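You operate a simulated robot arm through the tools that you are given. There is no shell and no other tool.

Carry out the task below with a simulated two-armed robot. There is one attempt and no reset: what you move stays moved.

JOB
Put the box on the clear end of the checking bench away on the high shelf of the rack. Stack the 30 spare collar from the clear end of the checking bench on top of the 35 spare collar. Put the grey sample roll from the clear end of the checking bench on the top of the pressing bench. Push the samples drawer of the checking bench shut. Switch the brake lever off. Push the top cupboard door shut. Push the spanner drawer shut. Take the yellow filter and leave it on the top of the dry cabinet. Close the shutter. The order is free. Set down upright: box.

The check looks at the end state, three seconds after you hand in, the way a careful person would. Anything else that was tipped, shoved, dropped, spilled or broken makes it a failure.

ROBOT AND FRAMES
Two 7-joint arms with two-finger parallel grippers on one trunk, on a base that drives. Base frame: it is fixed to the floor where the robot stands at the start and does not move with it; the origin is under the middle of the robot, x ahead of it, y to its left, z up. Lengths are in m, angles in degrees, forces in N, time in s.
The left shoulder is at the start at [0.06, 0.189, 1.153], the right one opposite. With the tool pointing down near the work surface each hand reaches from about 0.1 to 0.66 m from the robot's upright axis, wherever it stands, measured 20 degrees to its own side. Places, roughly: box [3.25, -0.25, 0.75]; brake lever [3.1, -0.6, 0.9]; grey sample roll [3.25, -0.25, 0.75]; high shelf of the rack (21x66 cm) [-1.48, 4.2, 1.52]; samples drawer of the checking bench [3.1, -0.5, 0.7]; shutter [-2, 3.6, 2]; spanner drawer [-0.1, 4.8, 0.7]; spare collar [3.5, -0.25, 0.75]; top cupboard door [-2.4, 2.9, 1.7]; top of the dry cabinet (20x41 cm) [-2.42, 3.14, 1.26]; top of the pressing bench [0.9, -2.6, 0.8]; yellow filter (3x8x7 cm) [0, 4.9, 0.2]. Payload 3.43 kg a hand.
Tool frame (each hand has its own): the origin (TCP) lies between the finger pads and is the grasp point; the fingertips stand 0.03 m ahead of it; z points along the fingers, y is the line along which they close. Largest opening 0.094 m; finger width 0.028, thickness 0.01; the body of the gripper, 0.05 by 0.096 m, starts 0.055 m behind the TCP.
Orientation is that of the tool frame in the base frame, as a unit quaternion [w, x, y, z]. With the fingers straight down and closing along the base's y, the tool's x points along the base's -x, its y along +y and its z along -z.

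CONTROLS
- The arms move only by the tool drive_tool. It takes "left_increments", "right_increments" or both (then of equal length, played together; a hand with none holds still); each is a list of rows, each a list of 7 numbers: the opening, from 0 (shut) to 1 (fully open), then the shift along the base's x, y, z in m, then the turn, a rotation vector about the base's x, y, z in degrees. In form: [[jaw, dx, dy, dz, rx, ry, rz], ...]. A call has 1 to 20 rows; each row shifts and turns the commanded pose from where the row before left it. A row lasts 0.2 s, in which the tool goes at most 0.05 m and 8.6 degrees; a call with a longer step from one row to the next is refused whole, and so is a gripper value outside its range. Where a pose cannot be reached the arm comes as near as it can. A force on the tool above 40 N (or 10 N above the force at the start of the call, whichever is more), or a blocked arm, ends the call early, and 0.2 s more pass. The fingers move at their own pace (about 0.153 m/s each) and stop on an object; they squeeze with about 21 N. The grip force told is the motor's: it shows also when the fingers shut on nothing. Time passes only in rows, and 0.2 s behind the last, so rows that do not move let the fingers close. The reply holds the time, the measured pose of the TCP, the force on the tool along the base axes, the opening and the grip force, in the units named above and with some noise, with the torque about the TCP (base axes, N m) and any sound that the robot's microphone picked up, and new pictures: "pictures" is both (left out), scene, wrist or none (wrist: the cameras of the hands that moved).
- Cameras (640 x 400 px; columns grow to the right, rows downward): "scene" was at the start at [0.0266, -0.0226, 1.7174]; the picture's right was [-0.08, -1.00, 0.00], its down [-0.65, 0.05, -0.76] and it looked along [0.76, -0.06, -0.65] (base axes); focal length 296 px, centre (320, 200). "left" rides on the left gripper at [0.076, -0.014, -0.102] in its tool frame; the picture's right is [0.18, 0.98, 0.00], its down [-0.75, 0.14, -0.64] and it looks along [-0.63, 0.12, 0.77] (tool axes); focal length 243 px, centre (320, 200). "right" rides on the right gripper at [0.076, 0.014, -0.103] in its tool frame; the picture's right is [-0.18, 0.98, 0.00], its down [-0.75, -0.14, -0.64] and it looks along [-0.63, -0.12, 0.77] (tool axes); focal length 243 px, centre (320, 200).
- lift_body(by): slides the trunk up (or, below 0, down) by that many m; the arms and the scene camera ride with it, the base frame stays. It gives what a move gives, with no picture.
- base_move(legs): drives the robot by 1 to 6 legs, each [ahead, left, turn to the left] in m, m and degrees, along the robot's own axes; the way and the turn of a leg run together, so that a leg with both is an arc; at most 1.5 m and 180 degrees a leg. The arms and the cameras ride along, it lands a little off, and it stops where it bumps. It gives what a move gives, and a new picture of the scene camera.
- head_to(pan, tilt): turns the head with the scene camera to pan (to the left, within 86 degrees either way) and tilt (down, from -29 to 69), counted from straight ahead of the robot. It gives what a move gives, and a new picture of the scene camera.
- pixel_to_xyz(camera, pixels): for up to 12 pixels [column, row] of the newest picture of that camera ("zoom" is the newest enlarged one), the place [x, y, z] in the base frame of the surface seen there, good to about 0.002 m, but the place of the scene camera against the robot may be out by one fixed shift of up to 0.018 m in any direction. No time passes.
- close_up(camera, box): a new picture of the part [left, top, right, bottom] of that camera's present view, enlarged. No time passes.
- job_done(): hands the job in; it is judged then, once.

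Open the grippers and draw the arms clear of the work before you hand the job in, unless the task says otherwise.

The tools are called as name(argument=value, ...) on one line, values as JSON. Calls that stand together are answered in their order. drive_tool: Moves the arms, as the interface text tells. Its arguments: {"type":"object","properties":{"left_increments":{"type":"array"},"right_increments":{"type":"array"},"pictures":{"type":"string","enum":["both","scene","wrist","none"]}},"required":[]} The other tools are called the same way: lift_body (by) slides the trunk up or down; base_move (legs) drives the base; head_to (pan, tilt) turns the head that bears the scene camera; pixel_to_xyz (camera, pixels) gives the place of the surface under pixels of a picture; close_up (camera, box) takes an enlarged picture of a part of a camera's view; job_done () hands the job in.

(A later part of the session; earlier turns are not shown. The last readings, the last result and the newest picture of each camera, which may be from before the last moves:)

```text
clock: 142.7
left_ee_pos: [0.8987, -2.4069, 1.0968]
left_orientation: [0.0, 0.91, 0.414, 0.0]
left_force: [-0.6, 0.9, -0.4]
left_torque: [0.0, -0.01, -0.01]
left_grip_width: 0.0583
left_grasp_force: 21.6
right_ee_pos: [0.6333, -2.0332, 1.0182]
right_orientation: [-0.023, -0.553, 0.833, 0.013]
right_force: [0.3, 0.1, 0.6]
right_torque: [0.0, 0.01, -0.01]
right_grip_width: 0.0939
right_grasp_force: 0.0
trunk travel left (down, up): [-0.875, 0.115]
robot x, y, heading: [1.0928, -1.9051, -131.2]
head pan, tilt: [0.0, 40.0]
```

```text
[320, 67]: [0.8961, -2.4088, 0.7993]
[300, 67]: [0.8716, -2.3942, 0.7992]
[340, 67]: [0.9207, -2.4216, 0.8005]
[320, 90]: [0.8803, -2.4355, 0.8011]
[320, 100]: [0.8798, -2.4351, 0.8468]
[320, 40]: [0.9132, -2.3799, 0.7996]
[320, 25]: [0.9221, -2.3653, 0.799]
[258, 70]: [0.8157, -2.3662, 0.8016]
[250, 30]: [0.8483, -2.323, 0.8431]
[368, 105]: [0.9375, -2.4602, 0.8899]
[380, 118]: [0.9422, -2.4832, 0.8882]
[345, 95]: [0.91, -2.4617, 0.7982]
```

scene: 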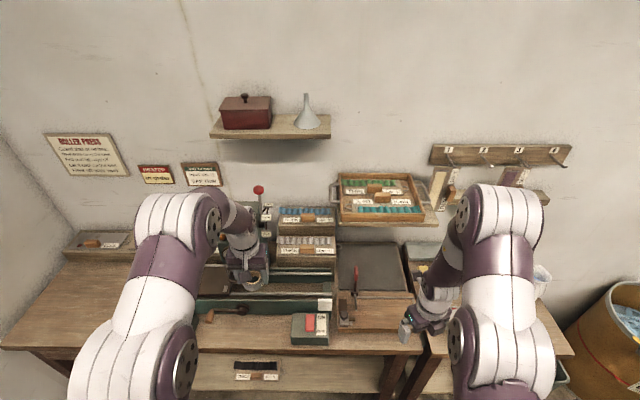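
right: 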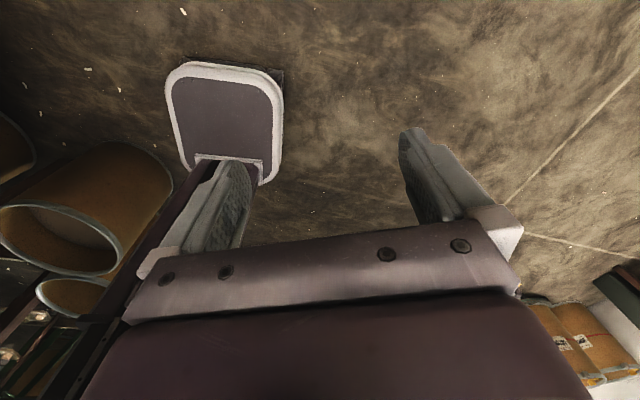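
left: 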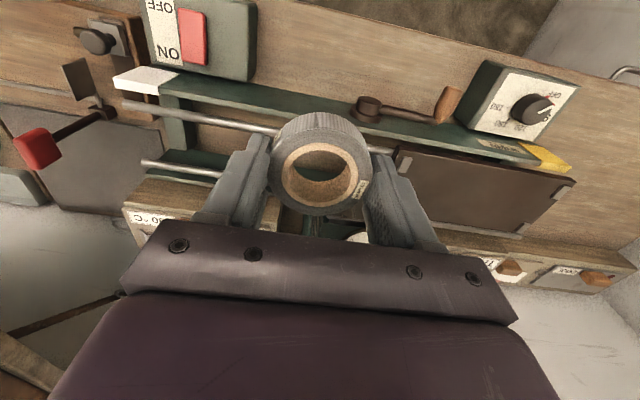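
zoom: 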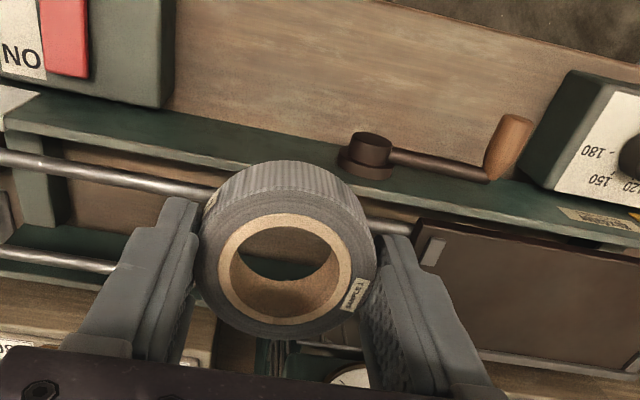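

The press rail starts at t≈-1.235 and the crank hub at n≈2.32, so I shift to (0.891,-2.383) for margins and lower to z≈0.857.

drive_tool(left_increments=[[0, -0.0037, 0.012, 0, 0, 0, 0], [0, -0.0036, 0.0119, 0, 0, 0, 0], [0, 0, 0, -0.015, 0, 0, 0], [0, 0, 0, -0.02, 0, 0, 0], [0, 0, 0, -0.02, 0, 0, 0], [0, 0, 0, -0.02, 0, 0, 0], [0, 0, 0, -0.02, 0, 0, 0], [0, 0, 0, -0.02, 0, 0, 0], [0, 0, 0, -0.02, 0, 0, 0], [0, 0, 0, -0.02, 0, 0, 0], [0, 0, 0, -0.02, 0, 0, 0], [0, 0, 0, -0.02, 0, 0, 0], [0, 0, 0, -0.02, 0, 0, 0], [0, 0, 0, -0.02, 0, 0, 0], [0, 0, 0, 0, 0, 0, 0]])

close_up(camera="left", box=[160, 60, 480, 260])

```text
clock: 145.9
left_ee_pos: [0.8901, -2.3801, 0.8607]
left_orientation: [0.0, 0.91, 0.414, -0.001]
left_force: [-1.1, -0.3, -0.3]
left_torque: [-0.01, -0.04, 0.02]
left_grip_width: 0.0582
left_grasp_force: 21.2
right_ee_pos: [0.6325, -2.0325, 1.0181]
right_orientation: [-0.022, -0.552, 0.833, 0.013]
right_force: [-1.1, 0.4, -0.4]
right_torque: [-0.01, -0.01, -0.01]
right_grip_width: 0.094
right_grasp_force: 0.1
trunk travel left (down, up): [-0.875, 0.115]
robot x, y, heading: [1.093, -1.9065, -131.2]
head pan, tilt: [0.0, 40.0]
```

scene: 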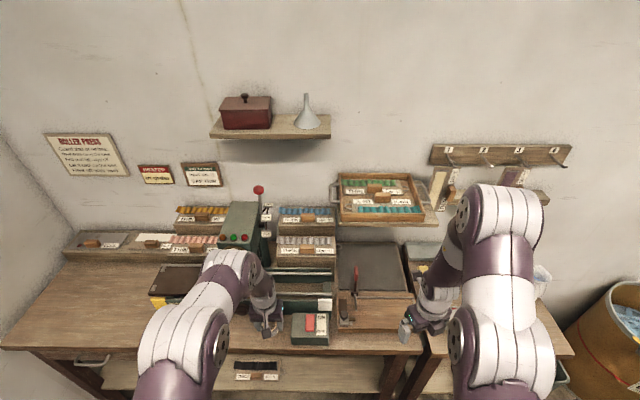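
left: 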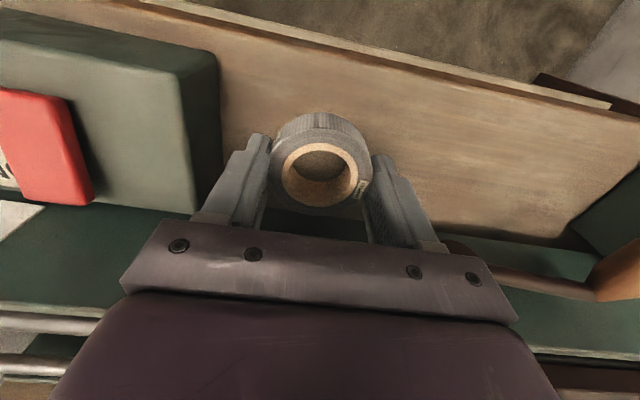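

```text
2.00 times, centred on (320, 160) of left
```

zoom: 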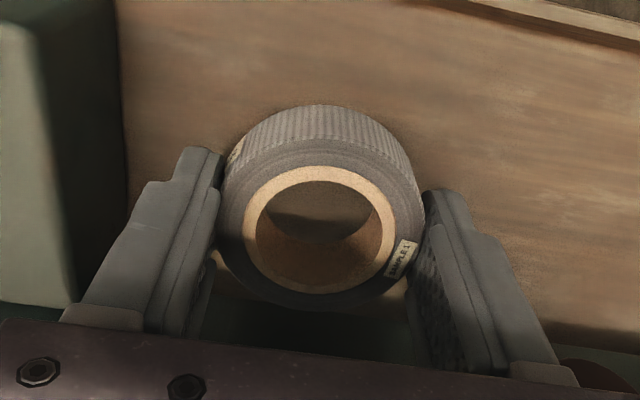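

Roll hovers above clear wood. I lower the last 2.7 cm and check force.

drive_tool(left_increments=[[0, 0, 0, -0.01, 0, 0, 0], [0, 0, 0, -0.01, 0, 0, 0], [0, 0, 0, -0.006, 0, 0, 0], [0, 0, 0, 0, 0, 0, 0]], pictures="wrist")

```text
clock: 146.9
left_ee_pos: [0.8903, -2.3831, 0.8371]
left_orientation: [0.0, 0.91, 0.415, 0.0]
left_force: [0.3, -1.1, -0.8]
left_torque: [-0.02, 0.0, 0.02]
left_grip_width: 0.0584
left_grasp_force: 20.8
right_ee_pos: [0.633, -2.0328, 1.0179]
right_orientation: [-0.023, -0.553, 0.833, 0.013]
right_force: [0.2, 0.3, 0.0]
right_torque: [0.0, -0.01, -0.01]
right_grip_width: 0.0939
right_grasp_force: 0.0
trunk travel left (down, up): [-0.875, 0.115]
robot x, y, heading: [1.0948, -1.9033, -131.0]
head pan, tilt: [0.0, 40.0]
```

left: 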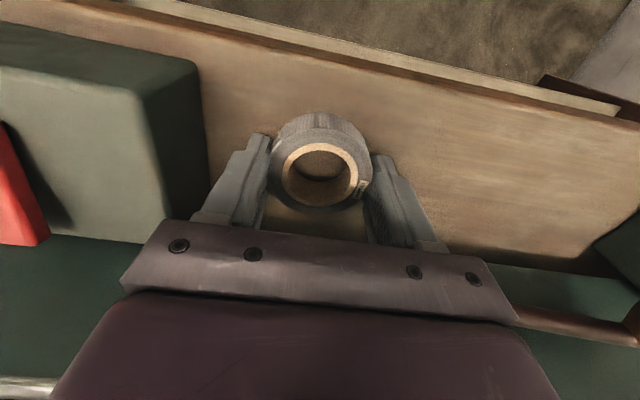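

drive_tool(left_increments=[[0, 0, 0, -0.003, 0, 0, 0], [0, 0, 0, -0.002, 0, 0, 0], [0, 0, 0, 0, 0, 0, 0]], pictures="none")

```text
clock: 147.7
left_ee_pos: [0.8901, -2.383, 0.8325]
left_orientation: [0.001, 0.91, 0.414, -0.001]
left_force: [0.9, -0.8, 6.0]
left_torque: [0.06, -0.08, 0.0]
left_grip_width: 0.0584
left_grasp_force: 20.8
right_ee_pos: [0.6329, -2.0323, 1.0179]
right_orientation: [-0.023, -0.553, 0.833, 0.013]
right_force: [1.2, -0.3, 0.5]
right_torque: [0.01, 0.0, -0.01]
right_grip_width: 0.094
right_grasp_force: 0.0
trunk travel left (down, up): [-0.875, 0.115]
robot x, y, heading: [1.0916, -1.9024, -131.1]
head pan, tilt: [0.0, 40.0]
```

Contact (6 N). I release by opening to 0.8 and rise straight up.

drive_tool(left_increments=[[0.7, 0, 0, 0, 0, 0, 0], [0.8, 0, 0, 0, 0, 0, 0], [0.8, 0, 0, 0.01, 0, 0, 0], [0.8, 0, 0, 0.03, 0, 0, 0], [0.8, 0, 0, 0.04, 0, 0, 0], [0.8, 0, 0, 0.05, 0, 0, 0], [0.8, 0, 0, 0.05, 0, 0, 0], [0.8, 0, 0, 0.05, 0, 0, 0], [0.8, 0, 0, 0.03, 0, 0, 0], [0.8, 0, 0, 0, 0, 0, 0]])

close_up(camera="left", box=[220, 20, 420, 150])

```text
clock: 149.9
left_ee_pos: [0.8916, -2.383, 1.0911]
left_orientation: [0.0, 0.91, 0.414, -0.001]
left_force: [0.1, -0.8, -0.4]
left_torque: [0.02, -0.02, -0.03]
left_grip_width: 0.075
left_grasp_force: 0.0
right_ee_pos: [0.6321, -2.0323, 1.0184]
right_orientation: [-0.023, -0.552, 0.833, 0.013]
right_force: [0.5, 0.5, 0.0]
right_torque: [0.0, 0.01, 0.02]
right_grip_width: 0.0941
right_grasp_force: 0.1
trunk travel left (down, up): [-0.875, 0.115]
robot x, y, heading: [1.0927, -1.9059, -131.1]
head pan, tilt: [0.0, 40.0]
```

scene: 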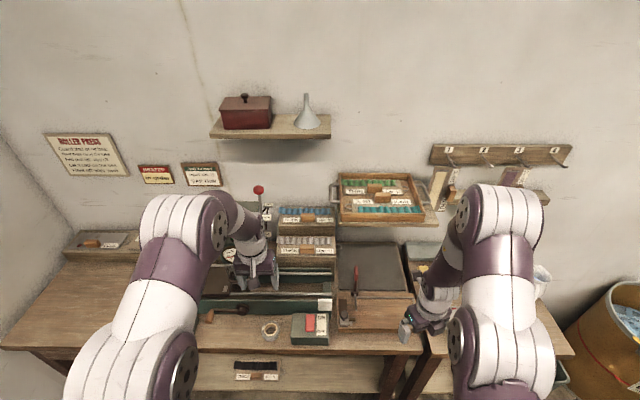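
left: 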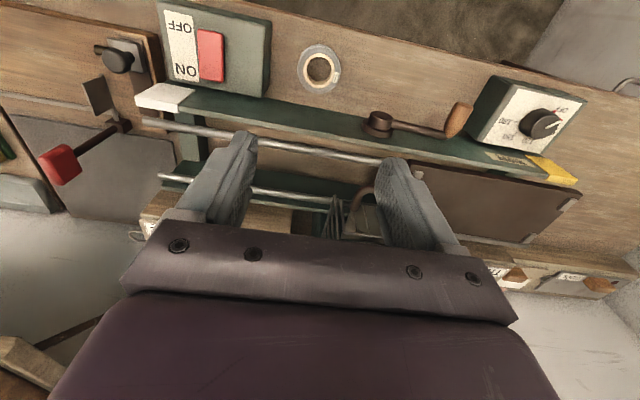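

```text
3.08 times, centred on (320, 85) of left
```

zoom: 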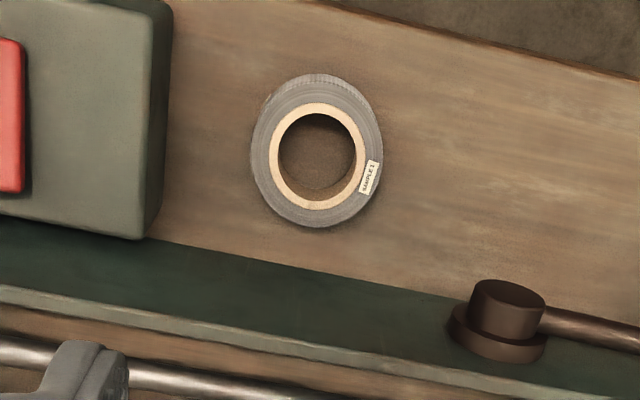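

The roll lies on clear wood of the pressing bench. I go back to the checking bench for the box: back off, turn to heading -42°, then drive sideways.

base_move(legs=[[-0.5, -0.4, 0], [0, 0, 89], [0.05, 1.0, 0], [0.05, 0.95, 0]])

head_to(pan=0, tilt=45)

```text
clock: 166.6
left_ee_pos: [2.9185, -0.052, 1.0914]
left_orientation: [0.0, 0.337, 0.942, 0.001]
left_force: [0.1, -0.2, -0.9]
left_torque: [0.01, 0.01, -0.02]
left_grip_width: 0.0753
left_grasp_force: 0.1
right_ee_pos: [2.578, -0.3232, 1.0179]
right_orientation: [0.026, 0.983, -0.182, 0.007]
right_force: [0.1, 0.1, -1.0]
right_torque: [-0.01, -0.02, 0.04]
right_grip_width: 0.0939
right_grasp_force: 0.1
trunk travel left (down, up): [-0.875, 0.115]
robot x, y, heading: [2.4353, 0.1342, -39.3]
head pan, tilt: [0.0, 40.0]
```

scene: 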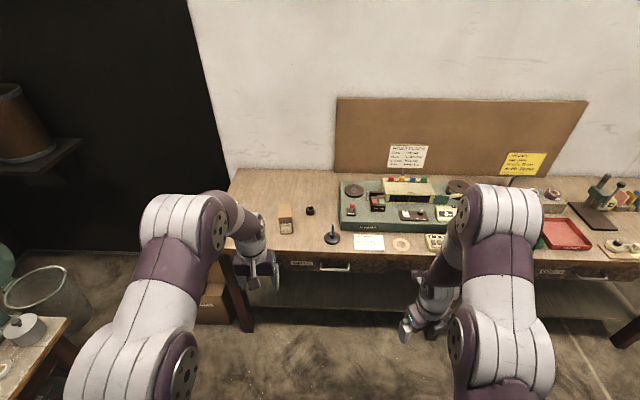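

```text
clock: 167.2
left_ee_pos: [2.9199, -0.0518, 1.0923]
left_orientation: [0.0, 0.336, 0.942, 0.0]
left_force: [-0.5, -0.5, 0.6]
left_torque: [0.0, 0.02, -0.01]
left_grip_width: 0.0753
left_grasp_force: 0.1
right_ee_pos: [2.5782, -0.3223, 1.0185]
right_orientation: [0.025, 0.983, -0.181, 0.006]
right_force: [-0.3, 0.0, -0.2]
right_torque: [-0.01, -0.02, 0.01]
right_grip_width: 0.0937
right_grasp_force: 0.0
trunk travel left (down, up): [-0.875, 0.115]
robot x, y, heading: [2.4347, 0.1328, -39.2]
head pan, tilt: [0.0, 45.0]
```

scene: 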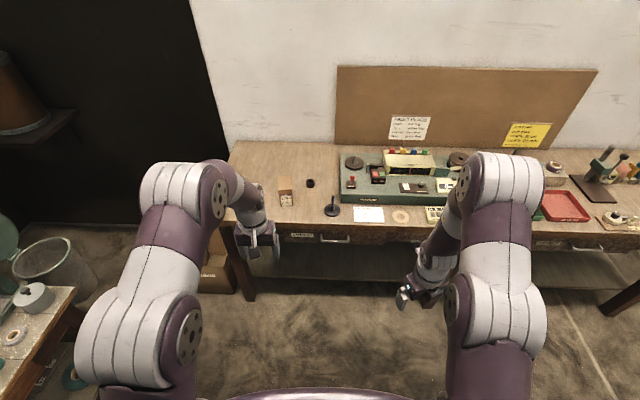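

Box at px (285,191). I turn to heading -34° (the box's own heading) and advance so that the box is 0.55 m ahead and slightly left.

base_move(legs=[[0, 0, 5.2], [0.42, -0.08, 0]])

drive_tool(left_increments=[[1, 0, 0, 0, 0, 0, 0]], pictures="wrist")

```text
clock: 170.3
left_ee_pos: [3.2307, -0.3122, 1.0915]
left_orientation: [0.0, 0.296, 0.955, -0.001]
left_force: [-0.2, -0.5, -0.7]
left_torque: [-0.02, 0.01, 0.01]
left_grip_width: 0.075
left_grasp_force: 0.1
right_ee_pos: [2.9145, -0.6108, 1.0178]
right_orientation: [0.026, 0.99, -0.141, 0.009]
right_force: [-1.1, 0.0, -0.2]
right_torque: [0.0, 0.02, -0.01]
right_grip_width: 0.0939
right_grasp_force: 0.0
trunk travel left (down, up): [-0.875, 0.115]
robot x, y, heading: [2.7352, -0.1678, -34.4]
head pan, tilt: [0.0, 45.0]
```

scene: 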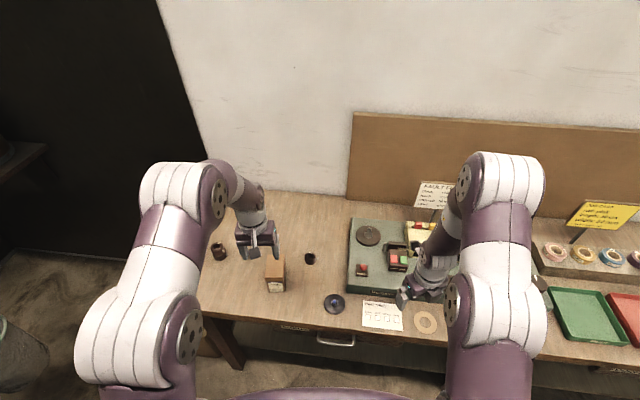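

```text
clock: 170.7
left_ee_pos: [3.2318, -0.3125, 1.0917]
left_orientation: [-0.001, 0.297, 0.955, 0.0]
left_force: [0.2, 0.4, 0.6]
left_torque: [0.0, -0.04, 0.02]
left_grip_width: 0.0938
left_grasp_force: 0.0
right_ee_pos: [2.914, -0.6098, 1.019]
right_orientation: [0.026, 0.99, -0.141, 0.008]
right_force: [0.1, 0.3, 0.6]
right_torque: [-0.05, -0.05, -0.02]
right_grip_width: 0.094
right_grasp_force: 0.1
trunk travel left (down, up): [-0.875, 0.115]
robot x, y, heading: [2.7351, -0.1646, -34.5]
head pan, tilt: [0.0, 45.0]
```

left: 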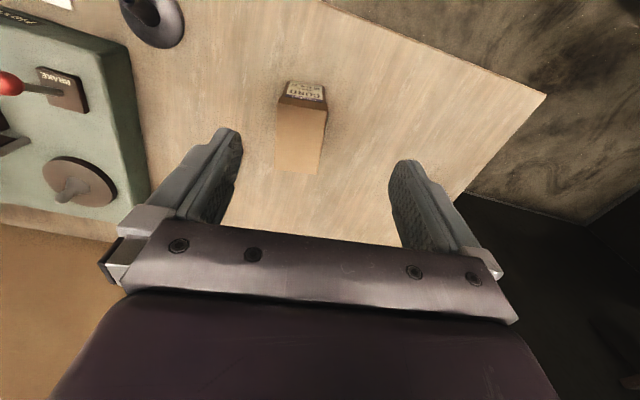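

Box visible at px (300,130) in the left wrist view. I zoom and measure its top corners.

close_up(camera="left", box=[250, 70, 350, 190])

```text
3.33 times, centred on (300, 130) of left
```

zoom: 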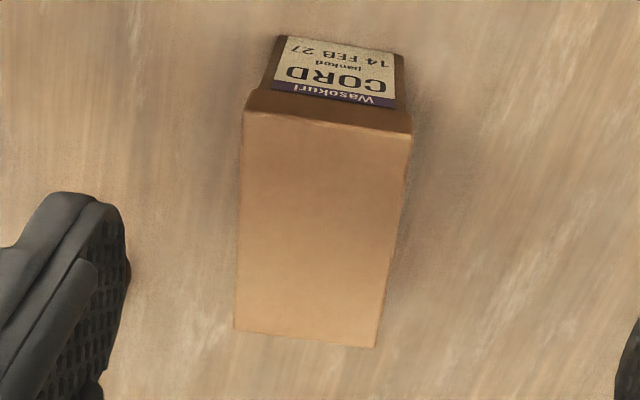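

pixel_to_xyz(camera="zoom", pixels=[[250, 118], [405, 140], [240, 322], [370, 340], [320, 230], [250, 220], [390, 240], [320, 130], [305, 330], [270, 95], [400, 110], [330, 60]])

```text
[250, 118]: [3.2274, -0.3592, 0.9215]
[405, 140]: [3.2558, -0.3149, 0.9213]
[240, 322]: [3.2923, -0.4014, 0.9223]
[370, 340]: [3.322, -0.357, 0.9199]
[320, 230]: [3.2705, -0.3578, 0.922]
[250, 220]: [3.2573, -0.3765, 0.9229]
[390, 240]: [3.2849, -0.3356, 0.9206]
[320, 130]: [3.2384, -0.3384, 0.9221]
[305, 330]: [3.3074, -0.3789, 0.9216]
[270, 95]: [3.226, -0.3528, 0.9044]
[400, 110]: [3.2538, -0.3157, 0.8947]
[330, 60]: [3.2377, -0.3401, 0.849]
```

Box centre (3.2744,-0.3581), heading -33°, top z 0.9215. I centre the left hand (tool down) over it and lower to z≈0.96 first.

drive_tool(left_increments=[[1, 0.0213, -0.0228, 0, 0, 0, 1.6], [1, 0.0213, -0.0228, 0, 0, 0, 0], [1, 0, 0, -0.04, 0, 0, 0], [1, 0, 0, -0.04, 0, 0, 0], [1, 0, 0, -0.04, 0, 0, 0], [1, 0, 0, 0, 0, 0, 0]])

close_up(camera="left", box=[200, 80, 440, 240])

```text
clock: 172.1
left_ee_pos: [3.2762, -0.3572, 0.9737]
left_orientation: [0.001, 0.283, 0.959, 0.0]
left_force: [-0.5, 0.8, 0.0]
left_torque: [0.0, 0.01, -0.01]
left_grip_width: 0.094
left_grasp_force: 0.0
right_ee_pos: [2.9137, -0.61, 1.0181]
right_orientation: [0.025, 0.99, -0.142, 0.008]
right_force: [0.0, 0.1, -0.3]
right_torque: [-0.01, 0.01, 0.0]
right_grip_width: 0.0942
right_grasp_force: 0.0
trunk travel left (down, up): [-0.875, 0.115]
robot x, y, heading: [2.7356, -0.1682, -34.4]
head pan, tilt: [0.0, 45.0]
```

scene: 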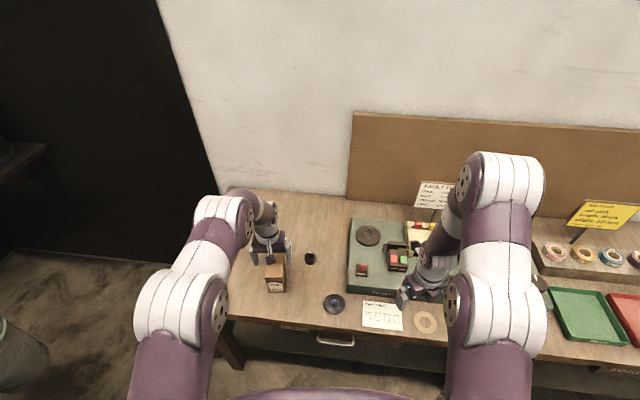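
left: 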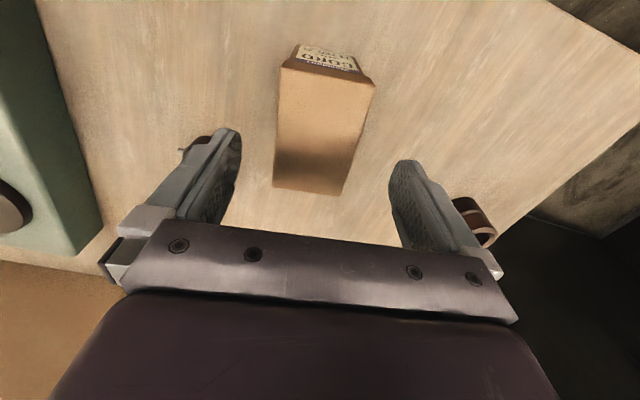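

```text
2.50 times, centred on (320, 160) of left
```

zoom: 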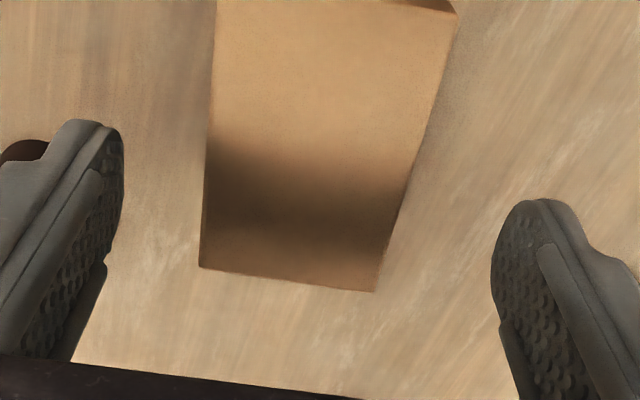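

Aligned. I lower to z≈0.877, grip, and lift slowly.

drive_tool(left_increments=[[1, -0.001, 0, -0.04, 0, 0, 0], [1, 0, 0, -0.035, 0, 0, 0], [1, 0, 0, -0.02, 0, 0, 0], [1, 0, 0, 0, 0, 0, 0], [0, 0, 0, 0, 0, 0, 0], [0, 0, 0, 0, 0, 0, 0], [0, 0, 0, 0, 0, 0, 0]], pictures="wrist")

drive_tool(left_increments=[[0, 0, 0, 0.004, 0, 0, 0], [0, 0, 0, 0.006, 0, 0, 0], [0, 0, 0, 0.008, 0, 0, 0], [0, 0, 0, 0.01, 0, 0, 0], [0, 0, 0, 0.01, 0, 0, 0]], pictures="both")

```text
clock: 173.7
left_ee_pos: [3.2742, -0.3581, 0.8763]
left_orientation: [0.0, 0.282, 0.959, 0.0]
left_force: [-0.1, -0.7, 0.7]
left_torque: [0.0, -0.07, -0.03]
left_grip_width: 0.061
left_grasp_force: 21.2
right_ee_pos: [2.9145, -0.6103, 1.0177]
right_orientation: [0.025, 0.99, -0.141, 0.007]
right_force: [-0.1, -0.3, -0.1]
right_torque: [-0.01, 0.0, -0.02]
right_grip_width: 0.0939
right_grasp_force: 0.1
trunk travel left (down, up): [-0.875, 0.115]
robot x, y, heading: [2.7342, -0.1674, -34.6]
head pan, tilt: [0.0, 45.0]
```

left: 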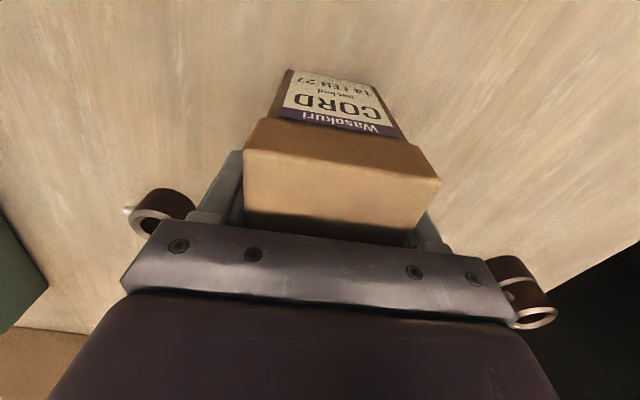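

```text
clock: 174.9
left_ee_pos: [3.2738, -0.359, 0.9132]
left_orientation: [0.0, 0.283, 0.959, -0.001]
left_force: [-0.4, -0.9, -1.0]
left_torque: [-0.02, -0.01, -0.01]
left_grip_width: 0.0612
left_grasp_force: 20.7
right_ee_pos: [2.9146, -0.6111, 1.0178]
right_orientation: [0.024, 0.99, -0.141, 0.008]
right_force: [0.4, -0.2, 0.0]
right_torque: [0.0, -0.01, 0.05]
right_grip_width: 0.0942
right_grasp_force: 0.1
trunk travel left (down, up): [-0.875, 0.115]
robot x, y, heading: [2.7349, -0.1658, -34.4]
head pan, tilt: [0.0, 45.0]
```

scene: 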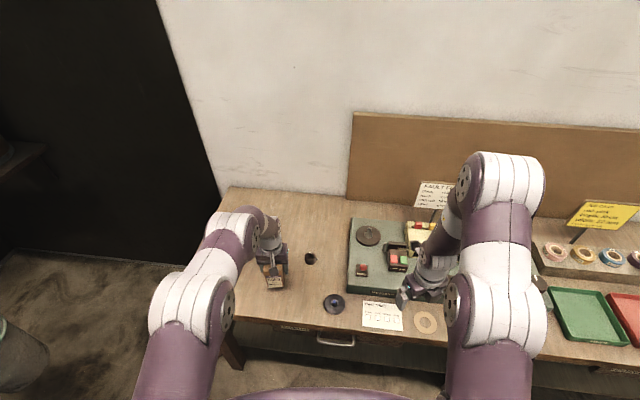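
left: 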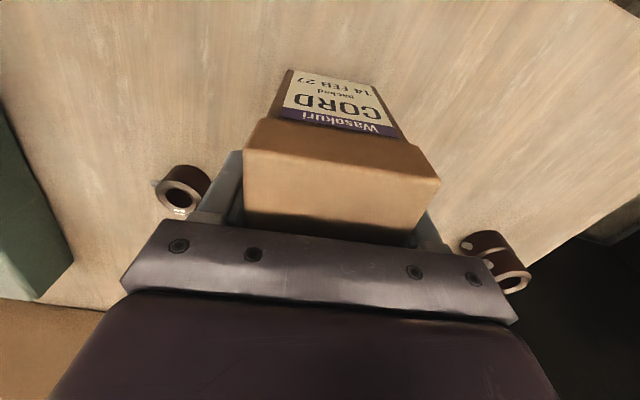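

The box is held. I lift it gently to z≈1.09, then back away from the bench.

drive_tool(left_increments=[[0, 0, 0, 0.012, 0, 0, 0], [0, 0, 0, 0.015, 0, 0, 0], [0, 0, 0, 0.018, 0, 0, 0], [0, 0, 0, 0.02, 0, 0, 0], [0, 0, 0, 0.02, 0, 0, 0], [0, 0, 0, 0.02, 0, 0, 0], [0, -0.01, 0.007, 0.02, 0, 0, 0], [0, -0.015, 0.01, 0.02, 0, 0, 0], [0, -0.015, 0.01, 0.02, 0, 0, 0], [0, -0.015, 0.01, 0.015, 0, 0, 0], [0, -0.015, 0.01, 0, 0, 0, 0], [0, -0.015, 0.01, 0, 0, 0, 0], [0, 0, 0, 0, 0, 0, 0]], pictures="none")

base_move(legs=[[-0.6, 0, 0], [0, -0.7, 0], [0, 0, 172.5]])

head_to(pan=0, tilt=20)

```text
clock: 177.7
left_ee_pos: [3.1866, -0.3029, 1.0958]
left_orientation: [0.0, 0.284, 0.959, -0.001]
left_force: [0.4, -0.1, -1.5]
left_torque: [-0.02, 0.02, 0.01]
left_grip_width: 0.0612
left_grasp_force: 21.1
right_ee_pos: [2.9153, -0.61, 1.0177]
right_orientation: [0.025, 0.99, -0.14, 0.008]
right_force: [0.6, 0.9, 0.2]
right_torque: [0.01, 0.02, -0.02]
right_grip_width: 0.094
right_grasp_force: 0.1
trunk travel left (down, up): [-0.875, 0.115]
robot x, y, heading: [2.7358, -0.1667, -34.7]
head pan, tilt: [0.0, 45.0]
```

```text
clock: 191.5
left_ee_pos: [1.4183, -0.2109, 1.0954]
left_orientation: [0.0, 0.937, -0.348, 0.001]
left_force: [0.6, -0.1, -1.9]
left_torque: [-0.01, -0.02, 0.0]
left_grip_width: 0.0612
left_grasp_force: 21.1
right_ee_pos: [1.7314, 0.0572, 1.0183]
right_orientation: [-0.007, 0.208, 0.978, 0.026]
right_force: [0.6, 0.0, -0.3]
right_torque: [0.0, -0.02, 0.03]
right_grip_width: 0.0938
right_grasp_force: 0.1
trunk travel left (down, up): [-0.875, 0.115]
robot x, y, heading: [1.8495, -0.4054, 137.7]
head pan, tilt: [0.0, 45.0]
```

scene: 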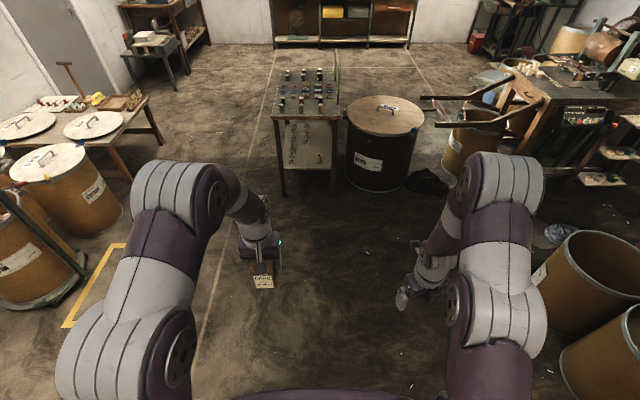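

```text
clock: 192.4
left_ee_pos: [1.4186, -0.209, 1.0948]
left_orientation: [0.0, 0.938, -0.348, 0.0]
left_force: [0.4, 0.6, -0.6]
left_torque: [0.01, 0.03, 0.01]
left_grip_width: 0.0611
left_grasp_force: 21.1
right_ee_pos: [1.7311, 0.058, 1.018]
right_orientation: [-0.006, 0.208, 0.978, 0.026]
right_force: [-0.2, 1.0, 0.8]
right_torque: [-0.04, 0.0, -0.03]
right_grip_width: 0.0939
right_grasp_force: 0.1
trunk travel left (down, up): [-0.875, 0.115]
robot x, y, heading: [1.8469, -0.4061, 138.0]
head pan, tilt: [0.0, 20.0]
```

scene: 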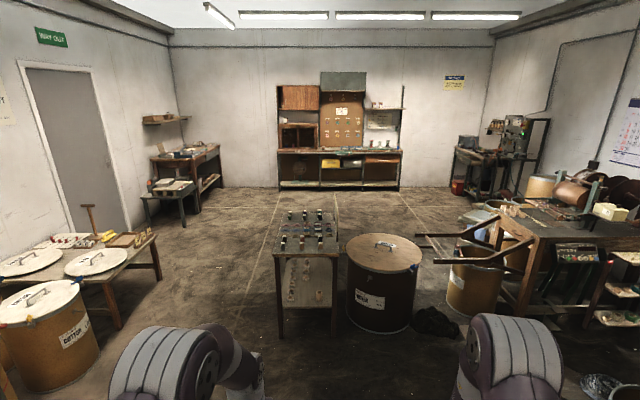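

I see the cabinet wall ahead with obstacles between (sample table px (275-340,210-335), lidded barrel, left tables). I measure them to plan the path.

pixel_to_xyz(camera="scene", pixels=[[281, 335], [335, 333], [275, 255], [283, 212], [350, 325], [410, 325], [158, 270], [125, 325], [160, 235], [20, 370], [280, 188], [400, 188]])

close_up(camera="scene", box=[260, 60, 420, 200])

close_up(camera="scene", box=[420, 80, 580, 220])

```text
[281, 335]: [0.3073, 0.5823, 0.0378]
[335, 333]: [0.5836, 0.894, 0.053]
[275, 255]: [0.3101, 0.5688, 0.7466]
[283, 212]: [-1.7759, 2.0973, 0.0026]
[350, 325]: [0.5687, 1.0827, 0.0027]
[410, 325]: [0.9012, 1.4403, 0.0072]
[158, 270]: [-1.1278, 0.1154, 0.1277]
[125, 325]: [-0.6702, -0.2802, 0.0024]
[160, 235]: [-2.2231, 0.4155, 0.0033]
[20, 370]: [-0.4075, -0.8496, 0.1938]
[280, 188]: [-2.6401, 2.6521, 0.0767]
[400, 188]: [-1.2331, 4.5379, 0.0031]
```

```text
2.86 times, centred on (340, 130) of scene
```

zoom: 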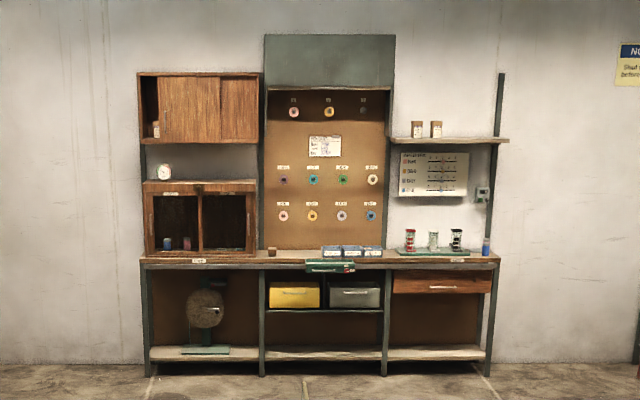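

```text
2.86 times, centred on (500, 150) of scene
```

zoom: 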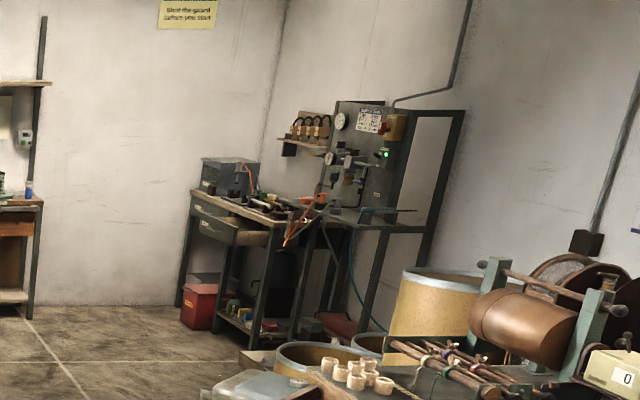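

The corridor between the sample table (t≥0.62) and the left tables (t≤-0.65) is clear around t≈0. I drive through it toward the cabinet wall.

base_move(legs=[[0.7, 0.93, 0], [1.5, 0, 0], [1.4, 0, 0]])

```text
clock: 211.9
left_ee_pos: [-1.7635, 1.6629, 1.0955]
left_orientation: [0.0, 0.927, -0.376, 0.0]
left_force: [-0.4, -0.3, -2.2]
left_torque: [0.01, 0.0, -0.02]
left_grip_width: 0.0613
left_grasp_force: 21.2
right_ee_pos: [-1.4362, 1.9128, 1.0184]
right_orientation: [-0.006, 0.236, 0.971, 0.026]
right_force: [-0.4, -0.1, -0.2]
right_torque: [-0.01, 0.02, 0.0]
right_grip_width: 0.094
right_grasp_force: 0.1
trunk travel left (down, up): [-0.875, 0.115]
robot x, y, heading: [-1.3408, 1.441, 134.2]
head pan, tilt: [0.0, 20.0]
```

scene: 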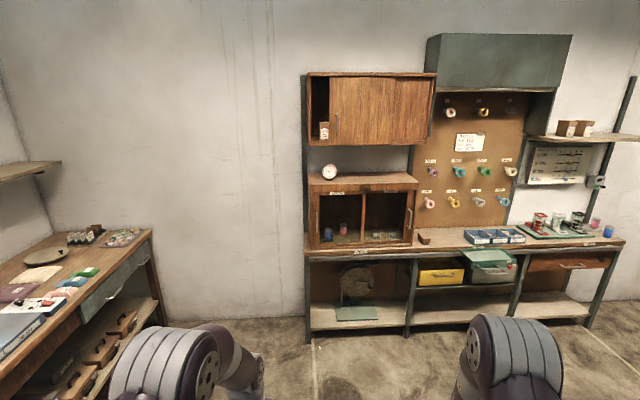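

I zoom on the unit: cupboard with sliding doors, shutter hood, rack shelf.

close_up(camera="scene", box=[290, 60, 450, 180])

close_up(camera="scene", box=[400, 25, 640, 175])

close_up(camera="scene", box=[290, 150, 640, 350])

pixel_to_xyz(camera="scene", pixels=[[310, 75], [330, 100], [432, 100], [438, 75], [430, 88], [560, 90], [545, 92], [570, 40], [540, 138], [615, 138], [565, 127], [310, 180]])

```text
3.33 times, centred on (370, 120) of scene
```

zoom: 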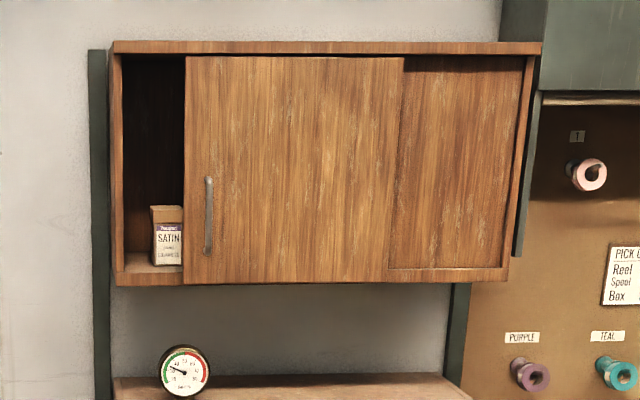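

```text
2.67 times, centred on (520, 100) of scene
```

zoom: 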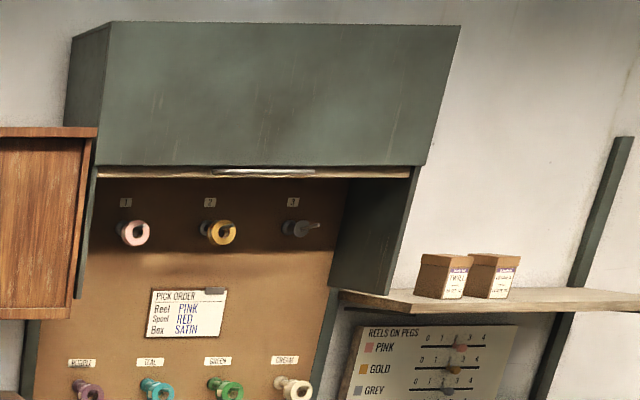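

```text
1.83 times, centred on (465, 250) of scene
```

zoom: 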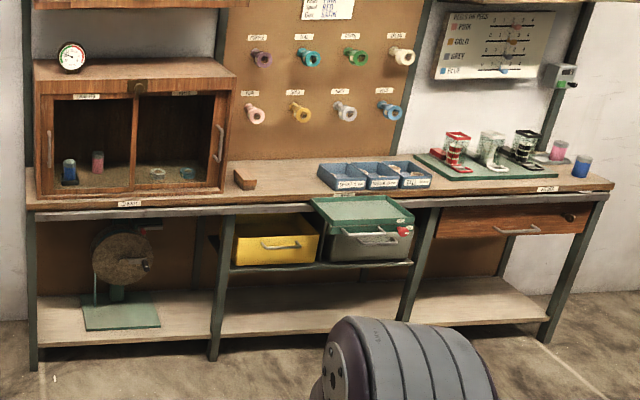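

```text
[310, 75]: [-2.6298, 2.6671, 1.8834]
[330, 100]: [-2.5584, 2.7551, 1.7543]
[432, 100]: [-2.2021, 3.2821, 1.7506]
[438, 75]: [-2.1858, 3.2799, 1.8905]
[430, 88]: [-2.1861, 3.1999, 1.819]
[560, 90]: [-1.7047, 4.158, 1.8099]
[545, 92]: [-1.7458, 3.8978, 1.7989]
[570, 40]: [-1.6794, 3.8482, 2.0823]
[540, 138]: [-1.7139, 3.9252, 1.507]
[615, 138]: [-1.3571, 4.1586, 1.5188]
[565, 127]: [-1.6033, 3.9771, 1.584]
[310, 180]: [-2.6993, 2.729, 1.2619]
```

I measure the worktop front edge, lower shelf, shelf edge and shutter handle.

pixel_to_xyz(camera="scene", pixels=[[500, 247], [600, 244], [350, 258], [420, 325], [560, 315], [590, 325], [405, 335], [595, 135], [620, 139], [490, 90], [555, 238], [470, 255]])

close_up(camera="scene", box=[520, 100, 640, 200])

```text
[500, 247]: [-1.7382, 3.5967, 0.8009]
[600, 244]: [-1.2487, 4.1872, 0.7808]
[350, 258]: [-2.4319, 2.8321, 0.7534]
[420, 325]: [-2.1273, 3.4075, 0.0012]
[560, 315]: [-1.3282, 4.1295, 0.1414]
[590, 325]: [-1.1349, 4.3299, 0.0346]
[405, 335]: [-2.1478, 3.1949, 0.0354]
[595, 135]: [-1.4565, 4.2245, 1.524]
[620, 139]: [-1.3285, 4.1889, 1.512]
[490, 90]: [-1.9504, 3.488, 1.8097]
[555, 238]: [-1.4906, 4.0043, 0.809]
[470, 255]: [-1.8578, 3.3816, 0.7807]
```

```text
4.00 times, centred on (580, 150) of scene
```

zoom: 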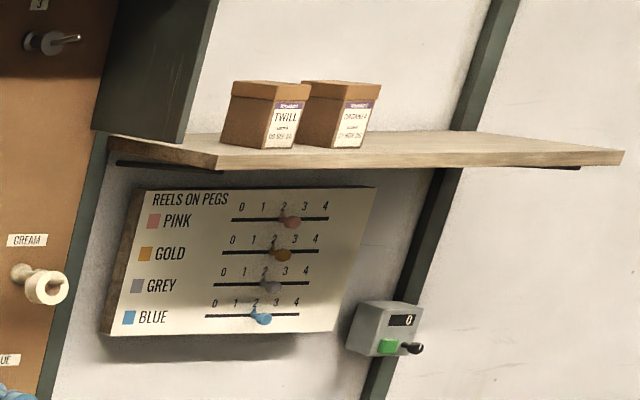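

The shelf's free right part is around (-1.40,4.26); worktop front edge is at 3.68 m into the wall direction (heading 139°). I turn and drive sideways to stand before the rack.

base_move(legs=[[0, 0, 4.9], [0.3, -1.1, 0], [0.4, -1.1, 0]])

head_to(pan=0, tilt=15)

```text
clock: 223.7
left_ee_pos: [-0.8669, 3.7345, 1.0956]
left_orientation: [0.0, 0.939, -0.345, 0.0]
left_force: [0.4, 0.3, -1.5]
left_torque: [0.01, 0.02, 0.0]
left_grip_width: 0.0613
left_grasp_force: 20.9
right_ee_pos: [-0.5556, 4.0035, 1.0168]
right_orientation: [-0.006, 0.205, 0.978, 0.026]
right_force: [-0.2, 0.0, 0.5]
right_torque: [0.01, 0.0, 0.01]
right_grip_width: 0.094
right_grasp_force: 0.1
trunk travel left (down, up): [-0.875, 0.115]
robot x, y, heading: [-0.4361, 3.5397, 138.1]
head pan, tilt: [0.0, 20.0]
```

scene: 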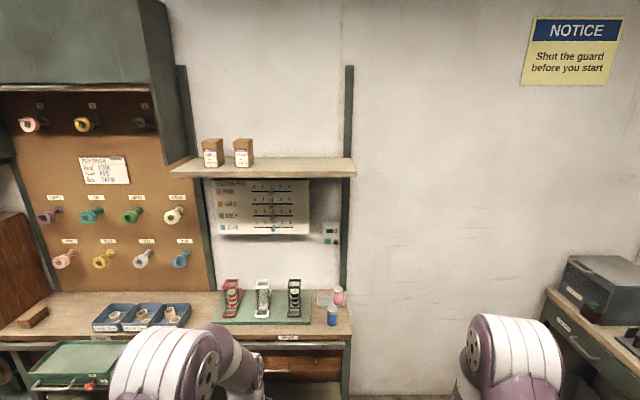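

```text
clock: 224.3
left_ee_pos: [-0.866, 3.7338, 1.0942]
left_orientation: [0.0, 0.939, -0.345, 0.0]
left_force: [-0.2, 0.1, -1.1]
left_torque: [0.0, 0.0, -0.02]
left_grip_width: 0.0612
left_grasp_force: 21.4
right_ee_pos: [-0.5558, 4.0054, 1.0176]
right_orientation: [-0.006, 0.205, 0.978, 0.026]
right_force: [0.3, -0.9, 0.1]
right_torque: [0.03, 0.0, 0.01]
right_grip_width: 0.0942
right_grasp_force: 0.2
trunk travel left (down, up): [-0.875, 0.115]
robot x, y, heading: [-0.4325, 3.5436, 137.9]
head pan, tilt: [0.0, 15.0]
```

scene: 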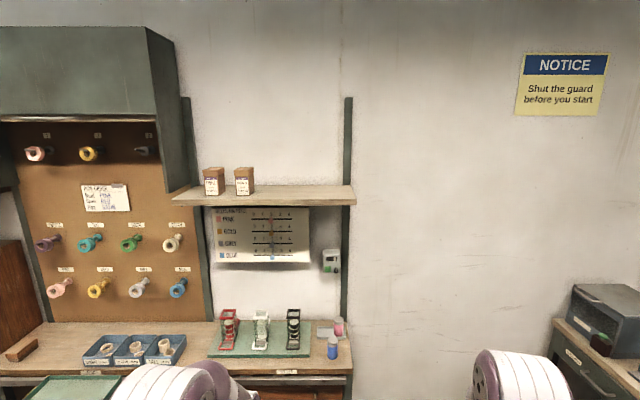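

I measure the shelf: front edge, right end, boxes standing on it.

close_up(camera="scene", box=[160, 130, 380, 270])

pixel_to_xyz(camera="scene", pixels=[[174, 196], [354, 188], [354, 202], [300, 190], [340, 187], [245, 186], [245, 168], [215, 192], [253, 190], [270, 200], [345, 205], [560, 330]])

```text
2.86 times, centred on (270, 200) of scene
```

zoom: 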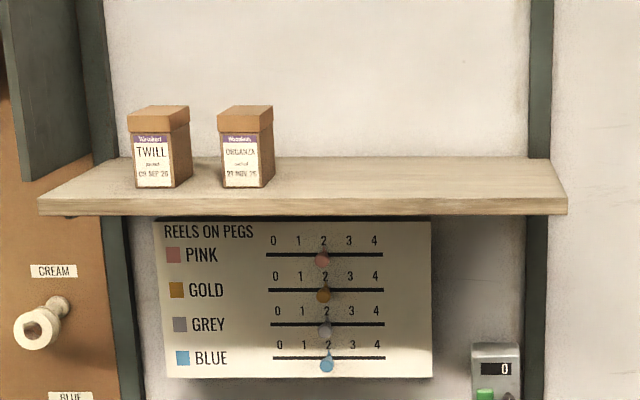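

```text
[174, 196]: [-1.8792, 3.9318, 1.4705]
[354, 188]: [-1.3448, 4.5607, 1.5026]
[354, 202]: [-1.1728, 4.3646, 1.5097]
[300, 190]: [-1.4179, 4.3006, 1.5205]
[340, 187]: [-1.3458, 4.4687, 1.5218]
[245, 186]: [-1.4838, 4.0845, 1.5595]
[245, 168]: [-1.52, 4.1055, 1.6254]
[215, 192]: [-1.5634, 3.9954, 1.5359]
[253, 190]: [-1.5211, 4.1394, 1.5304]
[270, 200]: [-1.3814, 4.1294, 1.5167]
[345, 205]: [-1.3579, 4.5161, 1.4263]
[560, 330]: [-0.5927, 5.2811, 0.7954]
```

The shelf top is z≈1.52; free from s≈2.15 to 2.52. I raise the trunk fully and lift the box to z≈1.63 before driving in.

lift_body(by=0.115)

drive_tool(left_increments=[[0, 0, 0, 0.012, 0, 0, 0], [0, 0, 0, 0.02, 0, 0, 0], [0, 0, 0, 0.022, 0, 0, 0], [0, 0, 0, 0.024, 0, 0, 0], [0, 0, 0, 0.024, 0, 0, 0], [0, 0, 0, 0.024, 0, 0, 0], [0, 0, 0, 0.024, 0, 0, 0], [0, 0, 0, 0.024, 0, 0, 0], [0, 0, 0, 0.024, 0, 0, 0], [0, 0, 0, 0.024, 0, 0, 0], [0, 0, 0, 0.024, 0, 0, 0], [0, 0, 0, 0.024, 0, 0, 0], [0, 0, 0, 0.024, 0, 0, 0], [0, 0, 0, 0.024, 0, 0, 0], [0, 0, 0, 0.024, 0, 0, 0], [0, 0, 0, 0.024, 0, 0, 0], [0, 0, 0, 0.024, 0, 0, 0], [0, 0, 0, 0.02, 0, 0, 0], [0, 0, 0, 0.014, 0, 0, 0], [0, 0, 0, 0, 0, 0, 0]])

```text
clock: 225.8
left_ee_pos: [-0.8658, 3.7342, 1.2097]
left_orientation: [0.0, 0.938, -0.346, 0.0]
left_force: [0.4, 0.1, -1.8]
left_torque: [0.04, 0.0, 0.0]
left_grip_width: 0.0611
left_grasp_force: 20.9
right_ee_pos: [-0.5562, 4.0037, 1.1325]
right_orientation: [-0.006, 0.205, 0.978, 0.025]
right_force: [-0.8, -0.9, 0.0]
right_torque: [-0.01, 0.0, -0.01]
right_grip_width: 0.094
right_grasp_force: 0.1
trunk travel left (down, up): [-0.99, 0.0]
robot x, y, heading: [-0.432, 3.5433, 138.1]
head pan, tilt: [0.0, 15.0]
```

```text
clock: 230.0
left_ee_pos: [-0.8217, 3.6841, 1.3963]
left_orientation: [0.0, 0.939, -0.345, 0.0]
left_force: [0.7, -0.7, -0.8]
left_torque: [0.0, -0.02, -0.02]
left_grip_width: 0.0615
left_grasp_force: 20.7
left hand out of reach, approached as far as the arm can: row 8, 9, 10, 11, 12, 13, 14, 15, 16, 17, 18, 19
right_ee_pos: [-0.5559, 4.0038, 1.1314]
right_orientation: [-0.006, 0.205, 0.978, 0.026]
right_force: [-0.4, -0.7, 0.0]
right_torque: [0.02, -0.02, 0.0]
right_grip_width: 0.0941
right_grasp_force: 0.1
trunk travel left (down, up): [-0.99, 0.0]
robot x, y, heading: [-0.4335, 3.5408, 138.5]
head pan, tilt: [0.0, 15.0]
```

scene: 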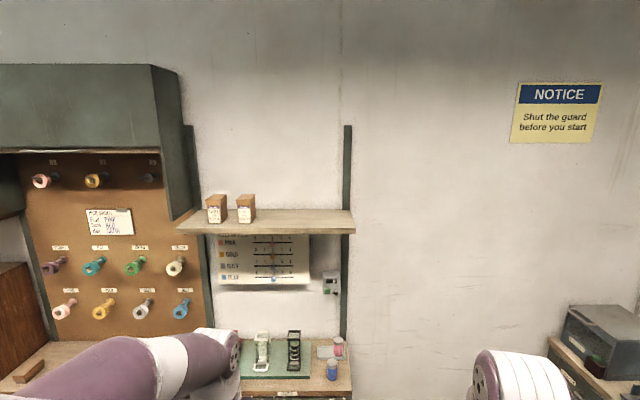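
left: 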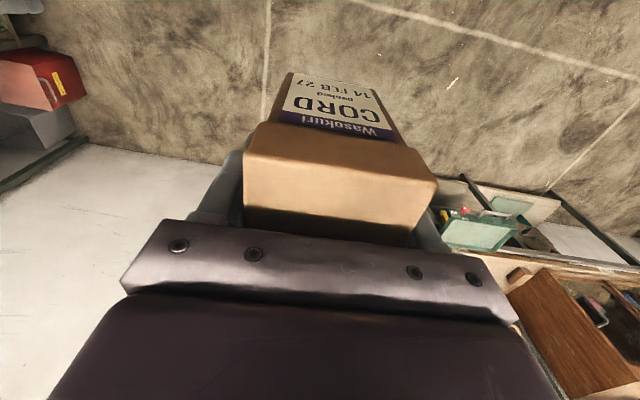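

Tool-down reach tops out at z≈1.40, so for the shelf the hand must be tilted forward. I lower the command again and test how high a 45° tilt reaches (box firmly gripped).

drive_tool(left_increments=[[0, 0, 0, -0.04, 0, 0, 0], [0, 0, 0, -0.04, 0, 0, 0], [0, 0, 0, -0.04, 0, 0, 0], [0, 0, 0, -0.04, 0, 0, 0], [0, 0, 0, -0.04, 0, 0, 0], [0, 0, 0, -0.04, 0, 0, 0], [0, 0, 0, -0.02, 0, 0, 0], [0, 0, 0, 0, 0, 0, 0]], pictures="none")

drive_tool(left_increments=[[0, 0, 0, 0, 4.97, 5.62, 0], [0, 0, 0, 0, 4.97, 5.62, 0], [0, 0, 0, 0, 4.97, 5.62, 0], [0, 0, 0, 0, 4.97, 5.62, 0], [0, 0, 0, 0, 4.97, 5.62, 0], [0, 0, 0, 0, 4.97, 5.62, 0], [0, 0, 0, 0.02, 0, 0, 0], [0, 0, 0, 0.02, 0, 0, 0], [0, 0, 0, 0.02, 0, 0, 0], [0, 0, 0, 0.02, 0, 0, 0], [0, 0, 0, 0.02, 0, 0, 0], [0, 0, 0, 0.02, 0, 0, 0], [0, 0, 0, 0.02, 0, 0, 0], [0, 0, 0, 0.02, 0, 0, 0], [0, 0, 0, 0.02, 0, 0, 0], [0, 0, 0, 0.02, 0, 0, 0], [0, 0, 0, 0.02, 0, 0, 0]])

```text
clock: 231.8
left_ee_pos: [-0.8222, 3.6845, 1.1371]
left_orientation: [0.0, 0.938, -0.345, 0.0]
left_force: [0.6, 0.7, -1.6]
left_torque: [0.0, 0.01, -0.01]
left_grip_width: 0.0612
left_grasp_force: 21.1
right_ee_pos: [-0.5556, 4.0038, 1.1328]
right_orientation: [-0.006, 0.204, 0.979, 0.026]
right_force: [0.9, 1.3, 0.1]
right_torque: [-0.01, -0.03, 0.0]
right_grip_width: 0.0941
right_grasp_force: 0.1
trunk travel left (down, up): [-0.99, 0.0]
robot x, y, heading: [-0.4295, 3.5433, 138.0]
head pan, tilt: [0.0, 15.0]
```

```text
clock: 235.4
left_ee_pos: [-0.8233, 3.6771, 1.3565]
left_orientation: [-0.049, 0.923, -0.336, -0.181]
left_force: [-0.1, -0.6, -1.0]
left_torque: [0.02, -0.03, -0.01]
left_grip_width: 0.0611
left_grasp_force: 21.1
left hand out of reach, approached as far as the arm can: row 3, 4, 5, 6
right_ee_pos: [-0.5553, 4.0043, 1.1328]
right_orientation: [-0.007, 0.205, 0.978, 0.027]
right_force: [-0.8, -0.2, -0.4]
right_torque: [0.02, -0.03, 0.02]
right_grip_width: 0.0939
right_grasp_force: 0.1
trunk travel left (down, up): [-0.99, 0.0]
robot x, y, heading: [-0.4334, 3.5419, 138.0]
head pan, tilt: [0.0, 15.0]
```

scene: 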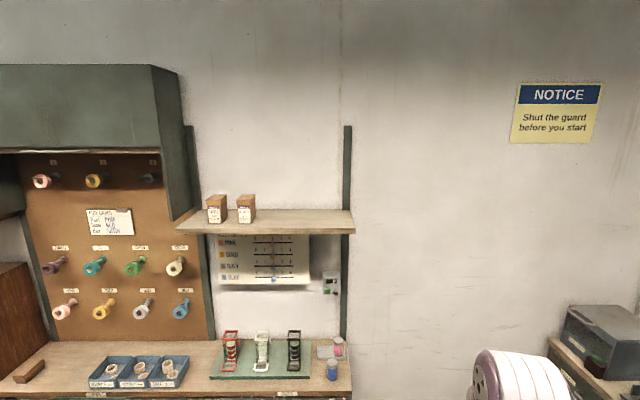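
left: 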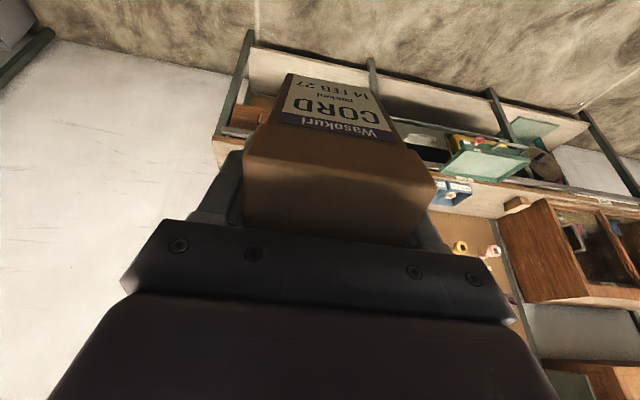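

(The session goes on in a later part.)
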